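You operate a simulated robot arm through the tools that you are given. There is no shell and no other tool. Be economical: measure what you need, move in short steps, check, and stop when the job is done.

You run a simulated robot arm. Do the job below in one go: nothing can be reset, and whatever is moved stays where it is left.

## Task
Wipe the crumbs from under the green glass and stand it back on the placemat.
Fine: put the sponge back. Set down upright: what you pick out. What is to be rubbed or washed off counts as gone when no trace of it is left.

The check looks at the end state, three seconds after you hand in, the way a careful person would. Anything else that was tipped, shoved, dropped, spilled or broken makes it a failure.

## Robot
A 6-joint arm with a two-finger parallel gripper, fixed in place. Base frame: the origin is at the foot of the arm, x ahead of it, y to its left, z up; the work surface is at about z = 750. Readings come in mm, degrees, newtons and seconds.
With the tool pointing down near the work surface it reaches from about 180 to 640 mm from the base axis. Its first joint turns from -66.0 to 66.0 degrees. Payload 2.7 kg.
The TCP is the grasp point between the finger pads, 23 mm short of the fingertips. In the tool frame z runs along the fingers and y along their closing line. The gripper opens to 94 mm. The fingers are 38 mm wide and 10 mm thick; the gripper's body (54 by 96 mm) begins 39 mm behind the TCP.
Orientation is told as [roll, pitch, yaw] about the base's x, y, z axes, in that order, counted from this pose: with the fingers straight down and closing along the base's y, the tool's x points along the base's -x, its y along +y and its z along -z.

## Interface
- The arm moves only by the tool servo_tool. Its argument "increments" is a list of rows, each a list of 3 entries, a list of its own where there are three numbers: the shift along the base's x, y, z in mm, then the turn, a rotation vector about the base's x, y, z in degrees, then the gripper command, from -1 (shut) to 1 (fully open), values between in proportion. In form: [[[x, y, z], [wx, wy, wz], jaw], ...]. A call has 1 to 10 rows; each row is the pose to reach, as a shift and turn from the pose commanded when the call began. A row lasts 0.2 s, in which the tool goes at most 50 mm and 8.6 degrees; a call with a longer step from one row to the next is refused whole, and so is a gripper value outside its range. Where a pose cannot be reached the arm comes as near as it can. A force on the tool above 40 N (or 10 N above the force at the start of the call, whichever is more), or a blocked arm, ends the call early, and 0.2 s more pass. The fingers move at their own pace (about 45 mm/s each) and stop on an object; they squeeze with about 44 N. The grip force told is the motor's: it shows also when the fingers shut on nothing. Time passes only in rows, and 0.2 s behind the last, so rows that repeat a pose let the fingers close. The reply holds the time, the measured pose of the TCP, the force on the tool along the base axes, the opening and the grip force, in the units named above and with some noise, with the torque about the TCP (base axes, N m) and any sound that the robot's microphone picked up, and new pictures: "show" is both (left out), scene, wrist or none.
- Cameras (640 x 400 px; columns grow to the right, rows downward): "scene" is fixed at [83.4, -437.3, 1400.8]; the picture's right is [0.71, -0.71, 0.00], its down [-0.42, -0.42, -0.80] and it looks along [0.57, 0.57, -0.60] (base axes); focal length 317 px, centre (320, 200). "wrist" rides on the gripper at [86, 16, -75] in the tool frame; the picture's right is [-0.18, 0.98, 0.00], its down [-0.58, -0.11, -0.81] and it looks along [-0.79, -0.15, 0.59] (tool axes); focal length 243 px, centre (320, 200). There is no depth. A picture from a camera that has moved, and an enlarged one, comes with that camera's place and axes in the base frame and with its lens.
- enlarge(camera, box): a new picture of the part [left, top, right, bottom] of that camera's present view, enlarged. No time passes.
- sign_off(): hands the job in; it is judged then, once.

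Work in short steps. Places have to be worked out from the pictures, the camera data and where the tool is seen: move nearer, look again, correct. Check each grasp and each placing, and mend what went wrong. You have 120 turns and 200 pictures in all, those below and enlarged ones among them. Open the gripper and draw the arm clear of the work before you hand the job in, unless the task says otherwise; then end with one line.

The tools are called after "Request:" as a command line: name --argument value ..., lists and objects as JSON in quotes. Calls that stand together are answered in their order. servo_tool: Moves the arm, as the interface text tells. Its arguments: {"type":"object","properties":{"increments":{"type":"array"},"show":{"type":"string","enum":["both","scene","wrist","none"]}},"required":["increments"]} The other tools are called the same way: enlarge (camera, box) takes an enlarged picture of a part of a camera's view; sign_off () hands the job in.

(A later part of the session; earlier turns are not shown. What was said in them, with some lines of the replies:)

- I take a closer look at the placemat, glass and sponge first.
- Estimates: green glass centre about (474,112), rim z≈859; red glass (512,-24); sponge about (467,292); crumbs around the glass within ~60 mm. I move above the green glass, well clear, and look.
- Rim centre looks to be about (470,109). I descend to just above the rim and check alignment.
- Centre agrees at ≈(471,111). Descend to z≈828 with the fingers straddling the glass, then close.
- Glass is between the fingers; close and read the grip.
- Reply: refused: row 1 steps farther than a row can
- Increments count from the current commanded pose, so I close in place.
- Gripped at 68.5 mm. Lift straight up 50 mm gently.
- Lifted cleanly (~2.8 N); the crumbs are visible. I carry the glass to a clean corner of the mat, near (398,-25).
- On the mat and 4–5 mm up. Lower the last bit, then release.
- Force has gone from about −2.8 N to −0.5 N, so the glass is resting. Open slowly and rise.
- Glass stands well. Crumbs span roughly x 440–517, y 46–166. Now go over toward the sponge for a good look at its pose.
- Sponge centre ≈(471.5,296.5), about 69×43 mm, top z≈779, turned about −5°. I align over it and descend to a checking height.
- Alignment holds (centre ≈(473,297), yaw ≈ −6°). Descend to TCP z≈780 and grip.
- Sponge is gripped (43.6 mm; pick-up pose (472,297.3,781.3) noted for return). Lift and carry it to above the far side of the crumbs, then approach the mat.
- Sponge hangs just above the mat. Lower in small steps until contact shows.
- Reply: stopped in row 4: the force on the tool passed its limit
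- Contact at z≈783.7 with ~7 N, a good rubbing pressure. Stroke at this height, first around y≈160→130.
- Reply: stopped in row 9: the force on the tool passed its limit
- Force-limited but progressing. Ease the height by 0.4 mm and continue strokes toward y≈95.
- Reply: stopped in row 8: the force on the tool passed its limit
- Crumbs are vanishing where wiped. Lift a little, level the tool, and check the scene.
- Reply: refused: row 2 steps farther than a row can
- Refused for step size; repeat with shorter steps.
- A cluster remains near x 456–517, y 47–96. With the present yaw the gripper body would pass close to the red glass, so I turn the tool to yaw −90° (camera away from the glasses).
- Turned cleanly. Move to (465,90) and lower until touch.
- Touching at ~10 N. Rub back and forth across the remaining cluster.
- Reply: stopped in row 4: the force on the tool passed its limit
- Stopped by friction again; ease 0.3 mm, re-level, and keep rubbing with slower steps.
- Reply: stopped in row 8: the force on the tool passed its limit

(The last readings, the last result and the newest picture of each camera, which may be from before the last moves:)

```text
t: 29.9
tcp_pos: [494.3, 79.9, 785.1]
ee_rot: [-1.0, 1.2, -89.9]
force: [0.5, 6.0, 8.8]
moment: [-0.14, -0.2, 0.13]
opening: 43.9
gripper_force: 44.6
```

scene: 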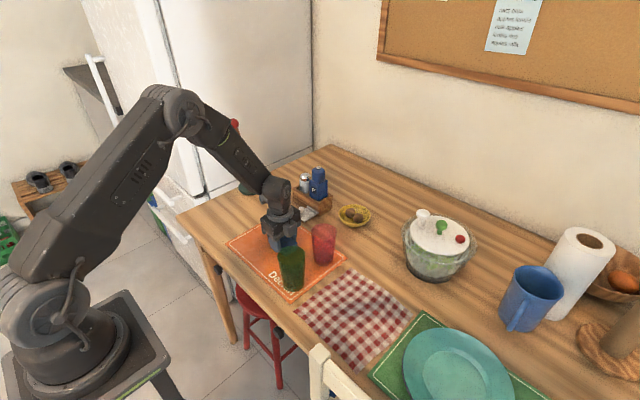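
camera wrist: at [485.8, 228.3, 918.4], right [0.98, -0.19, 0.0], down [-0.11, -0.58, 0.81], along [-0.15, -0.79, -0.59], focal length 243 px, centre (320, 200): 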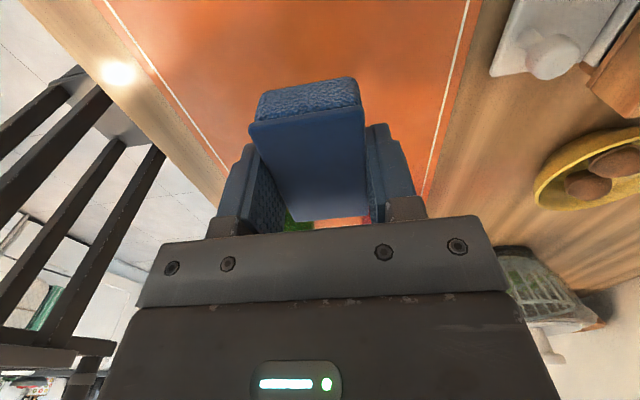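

Stroke completed with light contact. Lift off, back away to +y, and inspect.

Request:
servo_tool --increments '[[[0, 0, 15], [1, -1.2, 0], -1], [[-5, 30, 40], [1, -1.2, 0], -1], [[-10, 70, 60], [1, -1.2, 0], -1], [[-15, 110, 70], [1, -1.2, 0], -1], [[-15, 140, 80], [1, -1.2, 0], -1]]'

Request:
enlarge --camera "scene" --box '[220, 190, 340, 290]'

Request:
enlarge --camera "wrist" --box '[160, 0, 480, 200]'

```text
t: 31.1
tcp_pos: [478.6, 218.9, 864.2]
ee_rot: [0.2, 2.3, -89.9]
force: [-1.0, 0.6, 0.0]
moment: [0.01, -0.02, -0.03]
opening: 43.6
gripper_force: 44.2
camera wrist: at [493.8, 303.6, 941.4], right [0.98, -0.18, 0.0], down [-0.11, -0.61, 0.78], along [-0.14, -0.77, -0.62], focal length 243 px, centre (320, 200)
```

scene: 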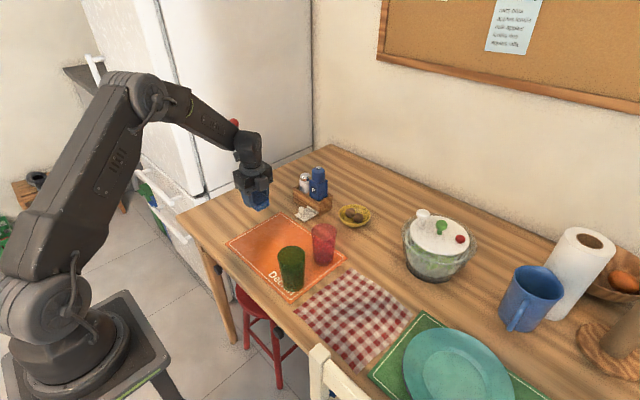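
wrist: 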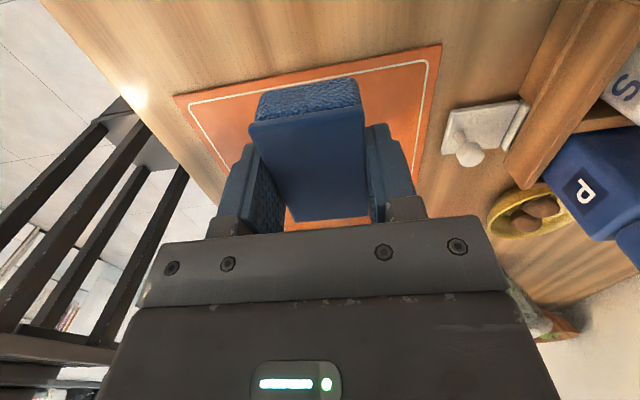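

```text
4.00 times, centred on (280, 240) of scene
camera zoom: at [83.4, -437.3, 1400.8], right [0.71, -0.71, 0.0], down [-0.42, -0.42, -0.8], along [0.57, 0.57, -0.6], focal length 1267 px, centre (480, 40)
```

zoom: 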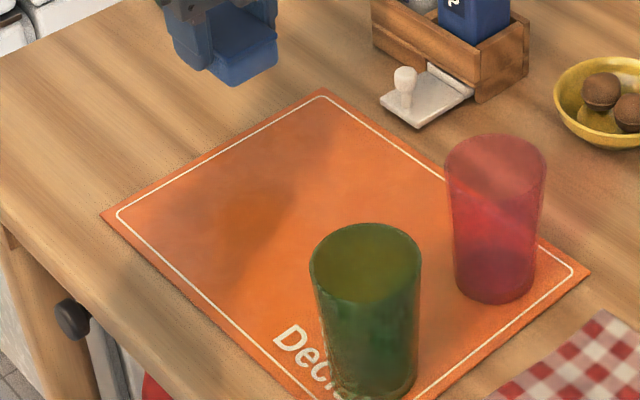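

```text
2.00 times, centred on (320, 100) of wrist
camera zoom: at [493.8, 303.6, 941.4], right [0.98, -0.18, 0.0], down [-0.11, -0.61, 0.78], along [-0.14, -0.77, -0.62], focal length 485 px, centre (320, 400)
```

zoom: 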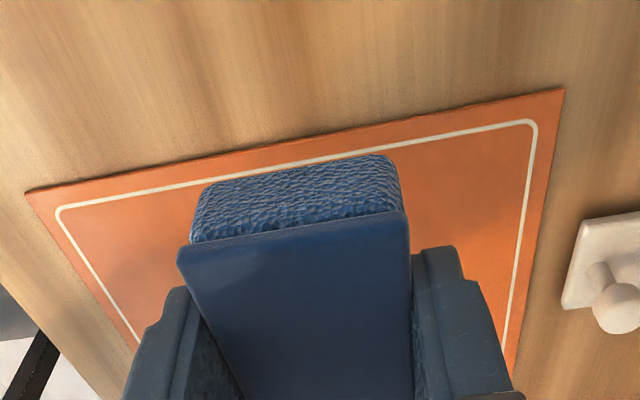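

The scene view looks clean, though the glass hides part. Level the tool first (about 2.3° off).

Request:
servo_tool --increments '[[[0, 0, 0], [-2.3, 0.2, 0], -1]]' --show "none"

```text
t: 31.6
tcp_pos: [477.9, 218.6, 863.5]
ee_rot: [0.1, 0.0, -90.0]
force: [0.5, -0.5, -0.7]
moment: [0.0, 0.01, -0.04]
opening: 43.8
gripper_force: 44.0
```

Level again. Turn back to yaw −6° so the wrist camera sees the mat.

Request:
servo_tool --increments '[[[-1, -2, 0], [0, 0, 8.4], -1], [[-2, -4, 0], [0, 0, 16.8], -1], [[-3, -6, 0], [0, 0, 25.2], -1], [[-4, -8, 0], [0, 0, 33.6], -1], [[-5, -10, 0], [0, 0, 42], -1], [[-6, -12, 0], [0, 0, 50.4], -1], [[-7, -14, 0], [0, 0, 58.8], -1], [[-8, -16, 0], [0, 0, 67.2], -1], [[-9, -18, 0], [0, 0, 75.6], -1], [[-9, -18, 0], [0, 0, 84], -1]]' --show "wrist"

Request:
enlarge --camera "wrist" --box '[0, 0, 320, 200]'

```text
t: 33.8
tcp_pos: [469.5, 202.9, 863.9]
ee_rot: [0.0, 0.0, -5.9]
force: [0.0, 0.1, 0.1]
moment: [0.05, -0.01, 0.0]
opening: 43.5
gripper_force: 43.5
camera wrist: at [385.0, 226.8, 938.6], right [0.28, 0.96, 0.0], down [0.57, -0.17, 0.81], along [0.77, -0.23, -0.59], focal length 243 px, centre (320, 200)
```

wrist: 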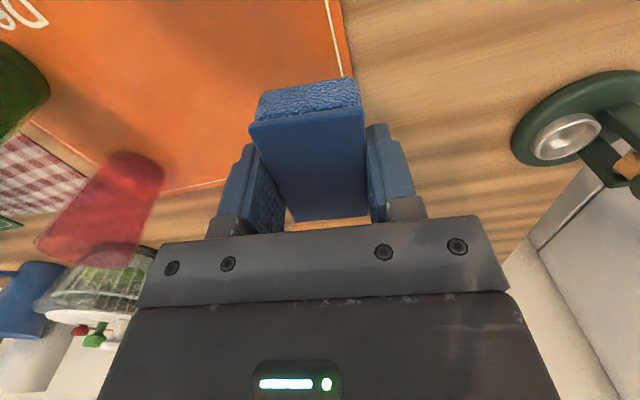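

```text
2.00 times, centred on (160, 100) of wrist
camera zoom: at [385.0, 226.8, 938.6], right [0.28, 0.96, 0.0], down [0.57, -0.17, 0.81], along [0.77, -0.23, -0.59], focal length 485 px, centre (640, 400)
```

zoom: 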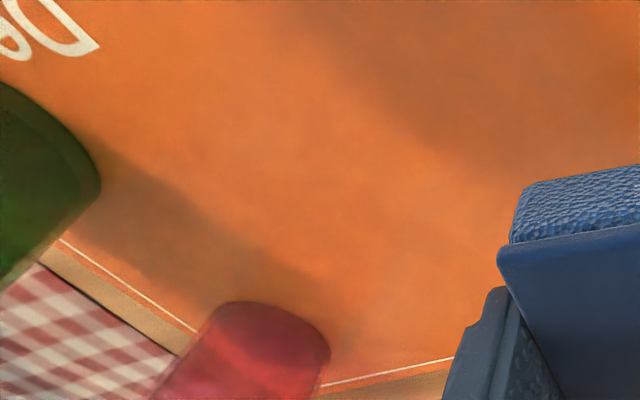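

Request:
enlarge --camera "wrist" --box '[100, 90, 230, 190]'

Request:
enlarge --camera "wrist" --box '[120, 10, 260, 110]'

```text
4.00 times, centred on (165, 140) of wrist
camera zoom: at [385.0, 226.8, 938.6], right [0.28, 0.96, 0.0], down [0.57, -0.17, 0.81], along [0.77, -0.23, -0.59], focal length 970 px, centre (940, 440)
```

zoom: 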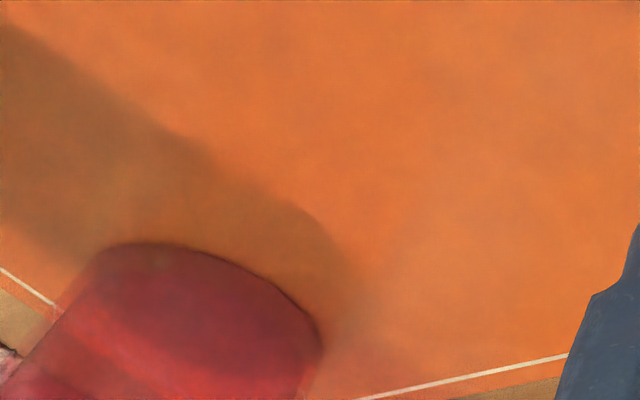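

```text
4.00 times, centred on (190, 60) of wrist
camera zoom: at [385.0, 226.8, 938.6], right [0.28, 0.96, 0.0], down [0.57, -0.17, 0.81], along [0.77, -0.23, -0.59], focal length 970 px, centre (840, 760)
```

zoom: 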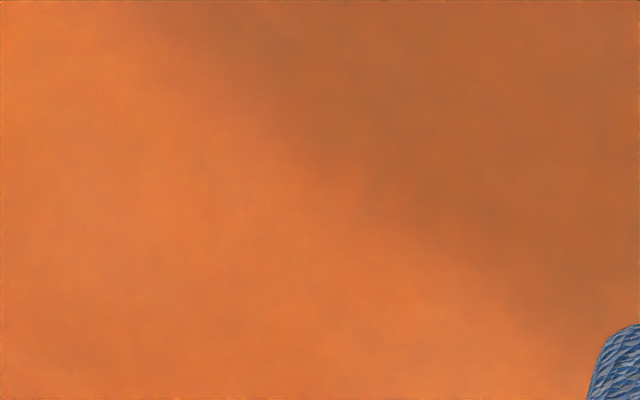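

The mat is clean in this view. Carry the sponge back to its pick-up spot (472,297) and lower to touch.

Request:
servo_tool --increments '[[[1, 45, 0], [0, 0, 0], -1], [[2.5, 94.5, 0], [0, 0, 0], -1], [[2.5, 94.5, -35], [0, 0, 0], -1], [[2.5, 94.5, -65], [0, 0, 0], -1], [[2.5, 94.5, -76], [0, 0, 0], -1], [[2.5, 94.5, -80], [0, 0, 0], -1], [[2.5, 94.5, -81.5], [0, 0, 0], -1]]'

Request:
enlarge --camera "scene" --box '[200, 160, 320, 260]'

```text
t: 35.4
tcp_pos: [471.6, 296.5, 782.0]
ee_rot: [0.1, 0.0, -5.9]
force: [0.9, -0.2, -0.2]
moment: [-0.01, -0.02, -0.01]
opening: 43.7
gripper_force: 44.2
camera wrist: at [387.9, 321.7, 857.3], right [0.28, 0.96, 0.0], down [0.57, -0.17, 0.81], along [0.77, -0.23, -0.59], focal length 243 px, centre (320, 200)
```

scene: 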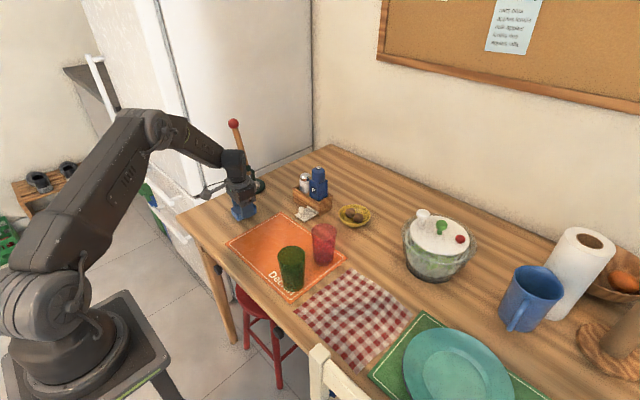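
wrist: 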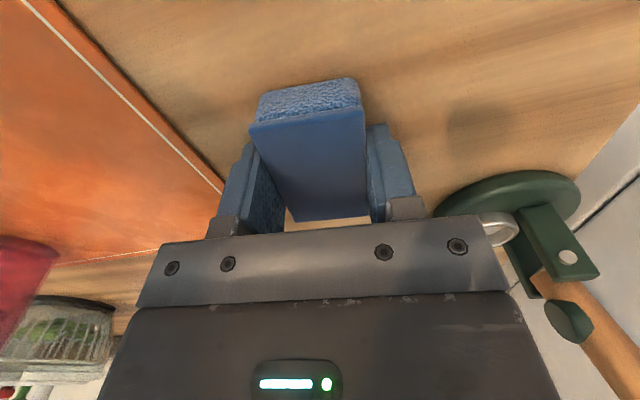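

```text
4.00 times, centred on (260, 210) of scene
camera zoom: at [83.4, -437.3, 1400.8], right [0.71, -0.71, 0.0], down [-0.42, -0.42, -0.8], along [0.57, 0.57, -0.6], focal length 1267 px, centre (560, 160)
```

zoom: 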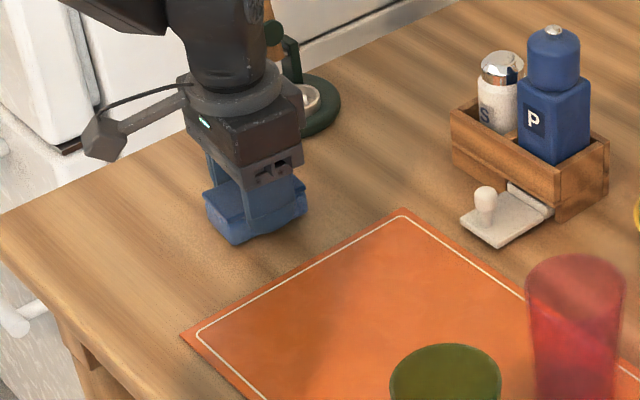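

Back in the original spot, right at touch height. Lower 1 mm more, release, and rise.

Request:
servo_tool --increments '[[[0, 0, -0.7], [0, 0, 0], -1], [[0, 0, -0.7], [0, 0, 0], 0.2], [[0, 0, -0.7], [0, 0, 0], 0.6], [[0, 0, -0.7], [0, 0, 0], 1], [[0, 0, -0.7], [0, 0, 0], 1], [[0, 0, 40], [0, 0, 0], 1], [[0, -10, 85], [0, 0, 2], 1], [[-15, -25, 130], [0, 0, 6], 1], [[-40, -40, 170], [0, 0, 6], 1]]'

Request:
enlarge --camera "scene" --box '[200, 160, 320, 260]'

Request:
enlarge --camera "wrist" --box '[60, 0, 380, 200]'

```text
t: 37.4
tcp_pos: [431.5, 254.8, 952.9]
ee_rot: [0.1, 0.0, 0.1]
force: [-0.8, -0.4, -0.4]
moment: [0.01, -0.01, -0.01]
opening: 93.8
gripper_force: 0.2
camera wrist: at [345.6, 271.4, 1027.9], right [0.18, 0.98, 0.0], down [0.58, -0.11, 0.81], along [0.79, -0.15, -0.59], focal length 243 px, centre (320, 200)
```

scene: 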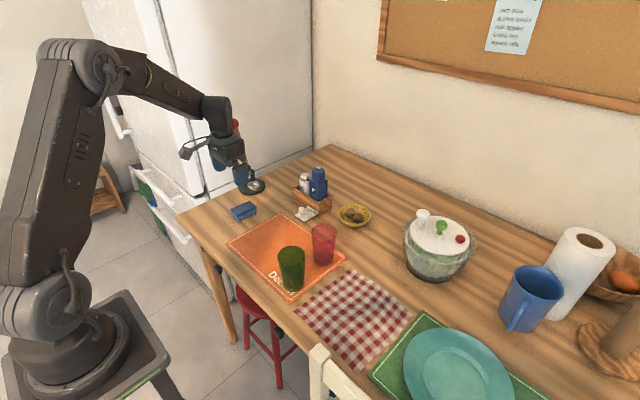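
wrist: 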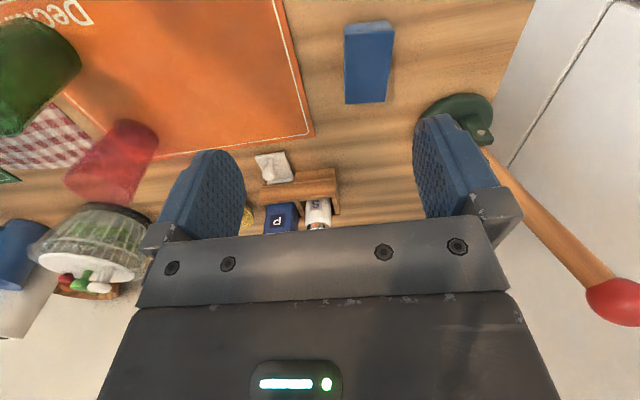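

```text
4.00 times, centred on (260, 210) of scene
camera zoom: at [83.4, -437.3, 1400.8], right [0.71, -0.71, 0.0], down [-0.42, -0.42, -0.8], along [0.57, 0.57, -0.6], focal length 1267 px, centre (560, 160)
```

zoom: 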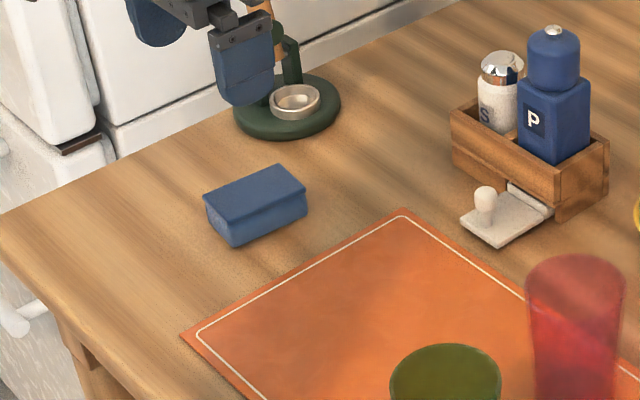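

```text
2.00 times, centred on (220, 100) of wrist
camera zoom: at [345.6, 271.4, 1027.9], right [0.18, 0.98, 0.0], down [0.58, -0.11, 0.81], along [0.79, -0.15, -0.59], focal length 485 px, centre (520, 400)
```

zoom: 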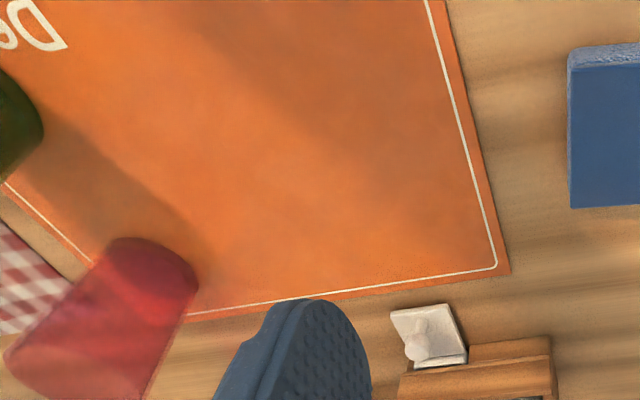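

Sponge is back and the mat is clean. Return over the green glass at (399,−23).

Request:
servo_tool --increments '[[[-5, -45, 0], [0, 0, 0], 1], [[-10, -90, 0], [0, 0, 0], 1], [[-15, -135, 0], [0, 0, 0], 1], [[-20, -180, 0], [0, 0, 0], 1], [[-25, -225, 0], [0, 0, 0], 1], [[-30, -260, 0], [0, 0, 0], 1], [[-32.5, -278, 0], [0, 0, 0], 1], [[-32.5, -278, -40], [0, 0, 0], 1], [[-32.5, -278, -66], [0, 0, 0], 1]]'

Request:
enlarge --camera "wrist" --box '[360, 0, 640, 200]'

```text
t: 39.4
tcp_pos: [399.4, -21.3, 886.0]
ee_rot: [0.1, -0.1, 0.1]
force: [-0.5, 0.4, 1.0]
moment: [0.0, 0.02, -0.03]
opening: 93.8
gripper_force: 0.2
camera wrist: at [313.2, -5.7, 961.2], right [0.18, 0.98, 0.0], down [0.58, -0.11, 0.81], along [0.79, -0.15, -0.59], focal length 243 px, centre (320, 200)
```

scene: 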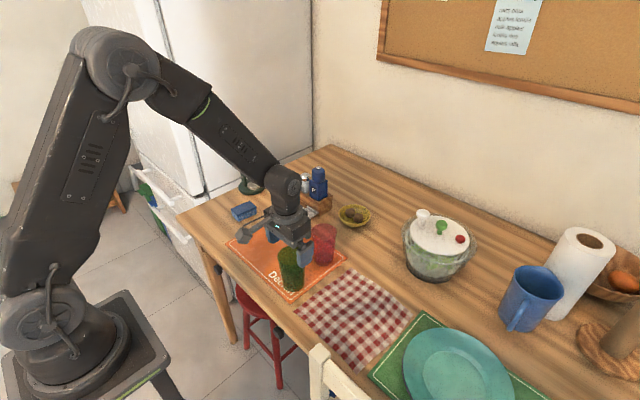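
wrist: 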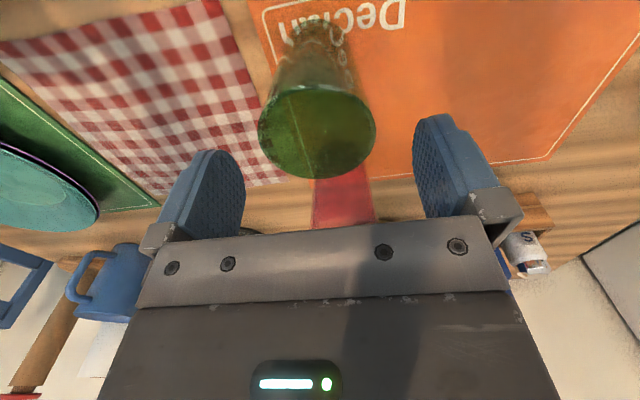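

```text
2.00 times, centred on (500, 100) of wrist
camera zoom: at [313.2, -5.7, 961.2], right [0.18, 0.98, 0.0], down [0.58, -0.11, 0.81], along [0.79, -0.15, -0.59], focal length 485 px, centre (-40, 400)
```

zoom: 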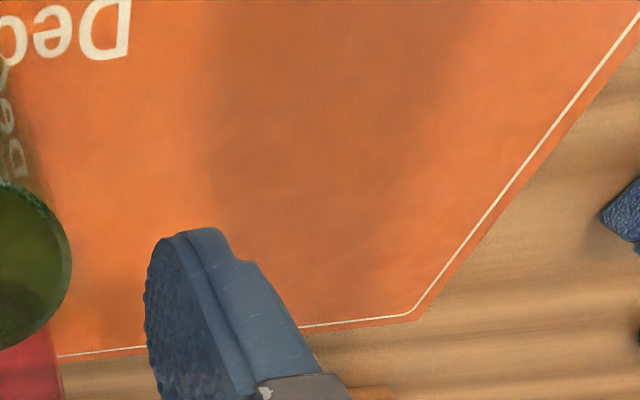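

No trace left. Align 2 mm in −y, descend to z≈828 and grip the glass.

Request:
servo_tool --increments '[[[0, -2, -25], [0, 0, 0], 1], [[0, -2, -50], [0, 0, 0], 1], [[0, -2, -57.5], [0, 0, 0], 1], [[0, -2, -57.5], [0, 0, 0], 0.5], [[0, -2, -57.5], [0, 0, 0], 0.2], [[0, -2, -57.5], [0, 0, 0], -0.3], [[0, -2, -57.5], [0, 0, 0], -1], [[0, -2, -57.5], [0, 0, 0], -1], [[0, -2, -57.5], [0, 0, 0], -1]]'

```text
t: 41.4
tcp_pos: [398.7, -23.2, 829.4]
ee_rot: [0.1, 0.0, 0.1]
force: [-0.3, 0.9, -0.1]
moment: [-0.01, -0.03, -0.01]
opening: 68.4
gripper_force: 44.5
camera wrist: at [313.0, -7.1, 903.4], right [0.18, 0.98, 0.0], down [0.58, -0.11, 0.81], along [0.79, -0.15, -0.59], focal length 243 px, centre (320, 200)
```

scene: 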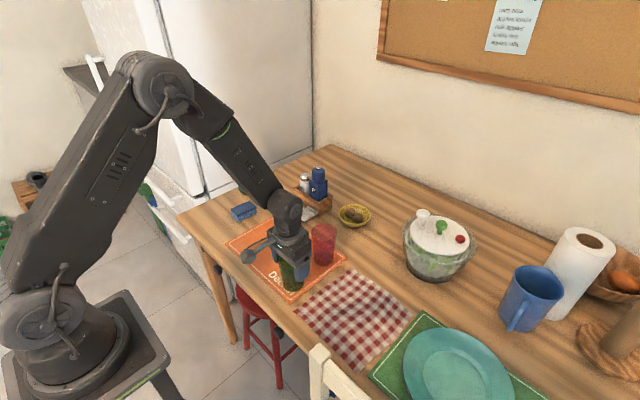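
wrist: 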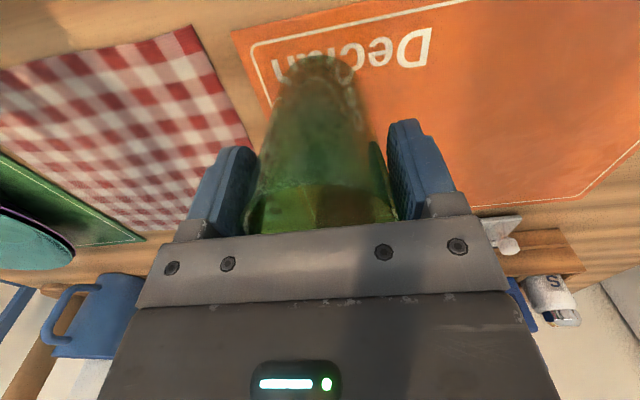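

Gripped at 68.4 mm. Lift 40 mm, carry to the original place (472,110) and lower to just above the mat.

Request:
servo_tool --increments '[[[0, 0, 15], [0, 0, 0], -1], [[0, 0, 40], [0, 0, 0], -1], [[18, 35, 40], [0, 0, 0], -1], [[36, 70, 40], [0, 0, 0], -1], [[55, 105, 40], [0, 0, 0], -1], [[73, 133, 40], [0, 0, 0], -1], [[73, 133, 40], [0, 0, 0], -1], [[73, 133, 20], [0, 0, 0], -1], [[73, 133, 5], [0, 0, 0], -1], [[73, 133, 2], [0, 0, 0], -1]]' --show "scene"

Request:
enlarge --camera "scene" --box '[220, 190, 340, 290]'

```text
t: 43.5
tcp_pos: [471.9, 109.3, 832.2]
ee_rot: [0.0, 0.0, 0.2]
force: [0.2, 1.1, -2.1]
moment: [-0.02, 0.0, -0.03]
opening: 68.4
gripper_force: 43.9
```

scene: 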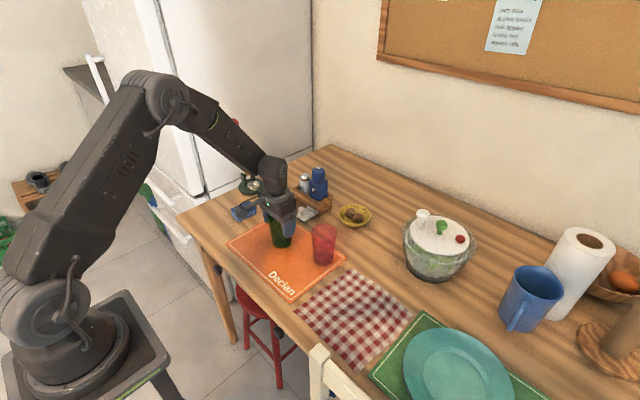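

```text
4.00 times, centred on (280, 240) of scene
camera zoom: at [83.4, -437.3, 1400.8], right [0.71, -0.71, 0.0], down [-0.42, -0.42, -0.8], along [0.57, 0.57, -0.6], focal length 1267 px, centre (480, 40)
```

zoom: 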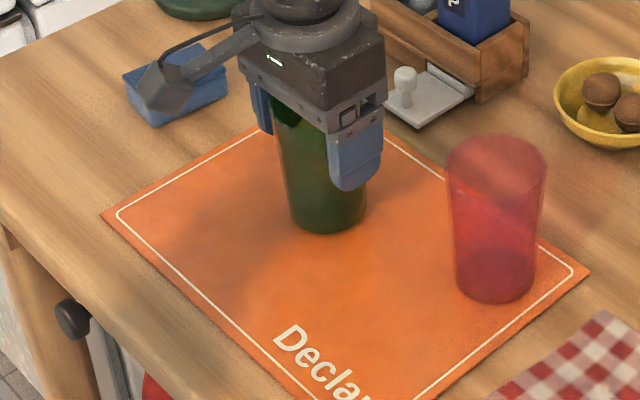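

The mat where the glass stood is clean too. Lower the last ~3 mm.

Request:
servo_tool --increments '[[[0, 0, -1.5], [0, 0, 0], -1], [[0, 0, -2.5], [0, 0, 0], -1], [[0, 0, -3], [0, 0, 0], -1], [[0, 0, -3], [0, 0, 0], -1]]' --show "none"

```text
t: 44.5
tcp_pos: [473.1, 110.7, 829.0]
ee_rot: [0.1, -0.2, 0.0]
force: [-0.9, 0.0, 5.0]
moment: [0.14, 0.14, 0.03]
opening: 68.4
gripper_force: 44.1
```

Contact (5 N). Ease up 0.4 mm, open, and rise straight up.

Request:
servo_tool --increments '[[[0, 0, 0.4], [0, 0, 0], -1], [[0, 0, 0.4], [0, 0, 0], 0.6], [[0, 0, 0.4], [0, 0, 0], 0.8], [[0, 0, 0.4], [0, 0, 0], 1], [[0, 0, 0.4], [0, 0, 0], 1], [[0, 0, 40], [0, 0, 0], 1], [[0, 0, 85], [0, 0, 0], 1], [[0, 0, 130], [0, 0, 0], 1], [[-40, -20, 150], [0, 0, 0], 1], [[-80, -40, 170], [0, 0, 0], 1]]'

Request:
enlarge --camera "scene" --box '[200, 170, 360, 300]'

Request:
enlarge --camera "wrist" --box '[180, 0, 500, 200]'

```text
t: 46.8
tcp_pos: [393.6, 71.4, 999.8]
ee_rot: [0.0, 0.0, 0.2]
force: [-0.6, -0.2, -0.2]
moment: [-0.02, 0.0, -0.02]
opening: 94.1
gripper_force: 0.0
camera wrist: at [306.1, 86.5, 1073.4], right [0.18, 0.98, 0.0], down [0.58, -0.11, 0.81], along [0.79, -0.15, -0.59], focal length 243 px, centre (320, 200)
```

scene: 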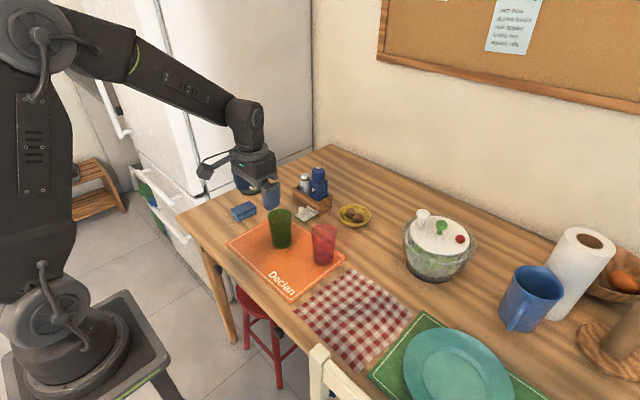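
wrist: 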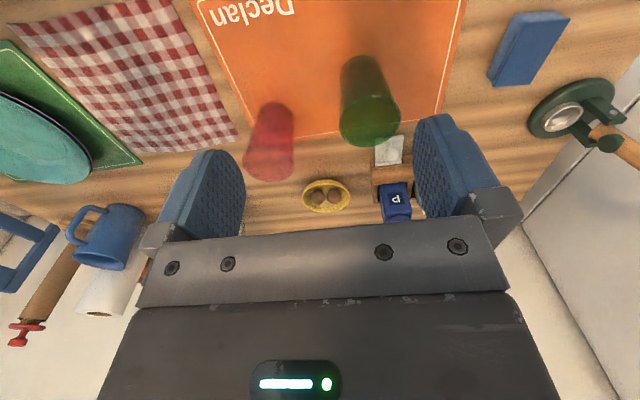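

```text
3.08 times, centred on (280, 235) of scene
camera zoom: at [83.4, -437.3, 1400.8], right [0.71, -0.71, 0.0], down [-0.42, -0.42, -0.8], along [0.57, 0.57, -0.6], focal length 975 px, centre (443, 92)
```

zoom: 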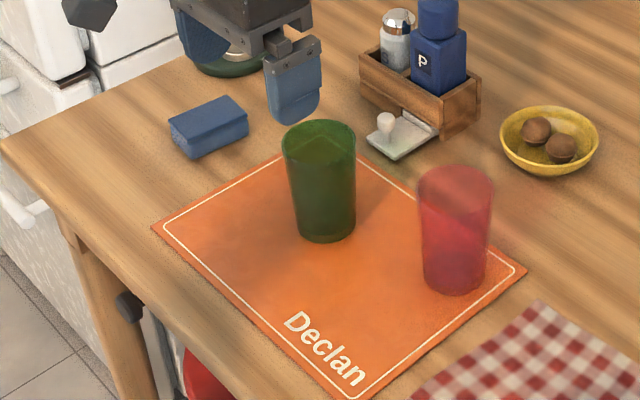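

```text
2.00 times, centred on (340, 100) of wrist
camera zoom: at [306.1, 86.5, 1073.4], right [0.18, 0.98, 0.0], down [0.58, -0.11, 0.81], along [0.79, -0.15, -0.59], focal length 485 px, centre (280, 400)
```

zoom: 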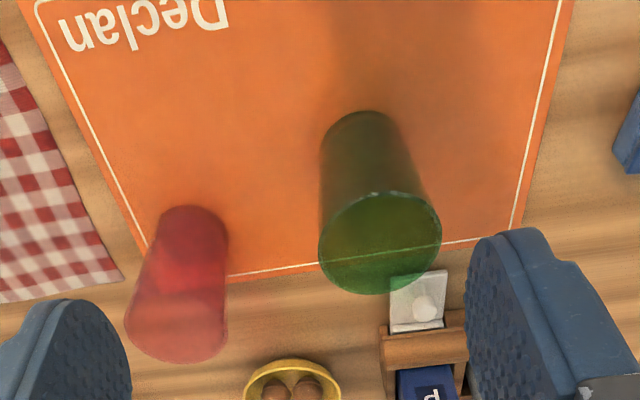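

The glass stands upright on the clean mat, the sponge is in its old spot, nothing else has moved, and the arm is clear with the gripper open. I hand in now.

Request:
sign_off

```text
The job is handed in.
```

The crumbs are wiped up with no trace left in the pictures; the green glass stands upright where it was on the placemat, and the sponge is back in its place.
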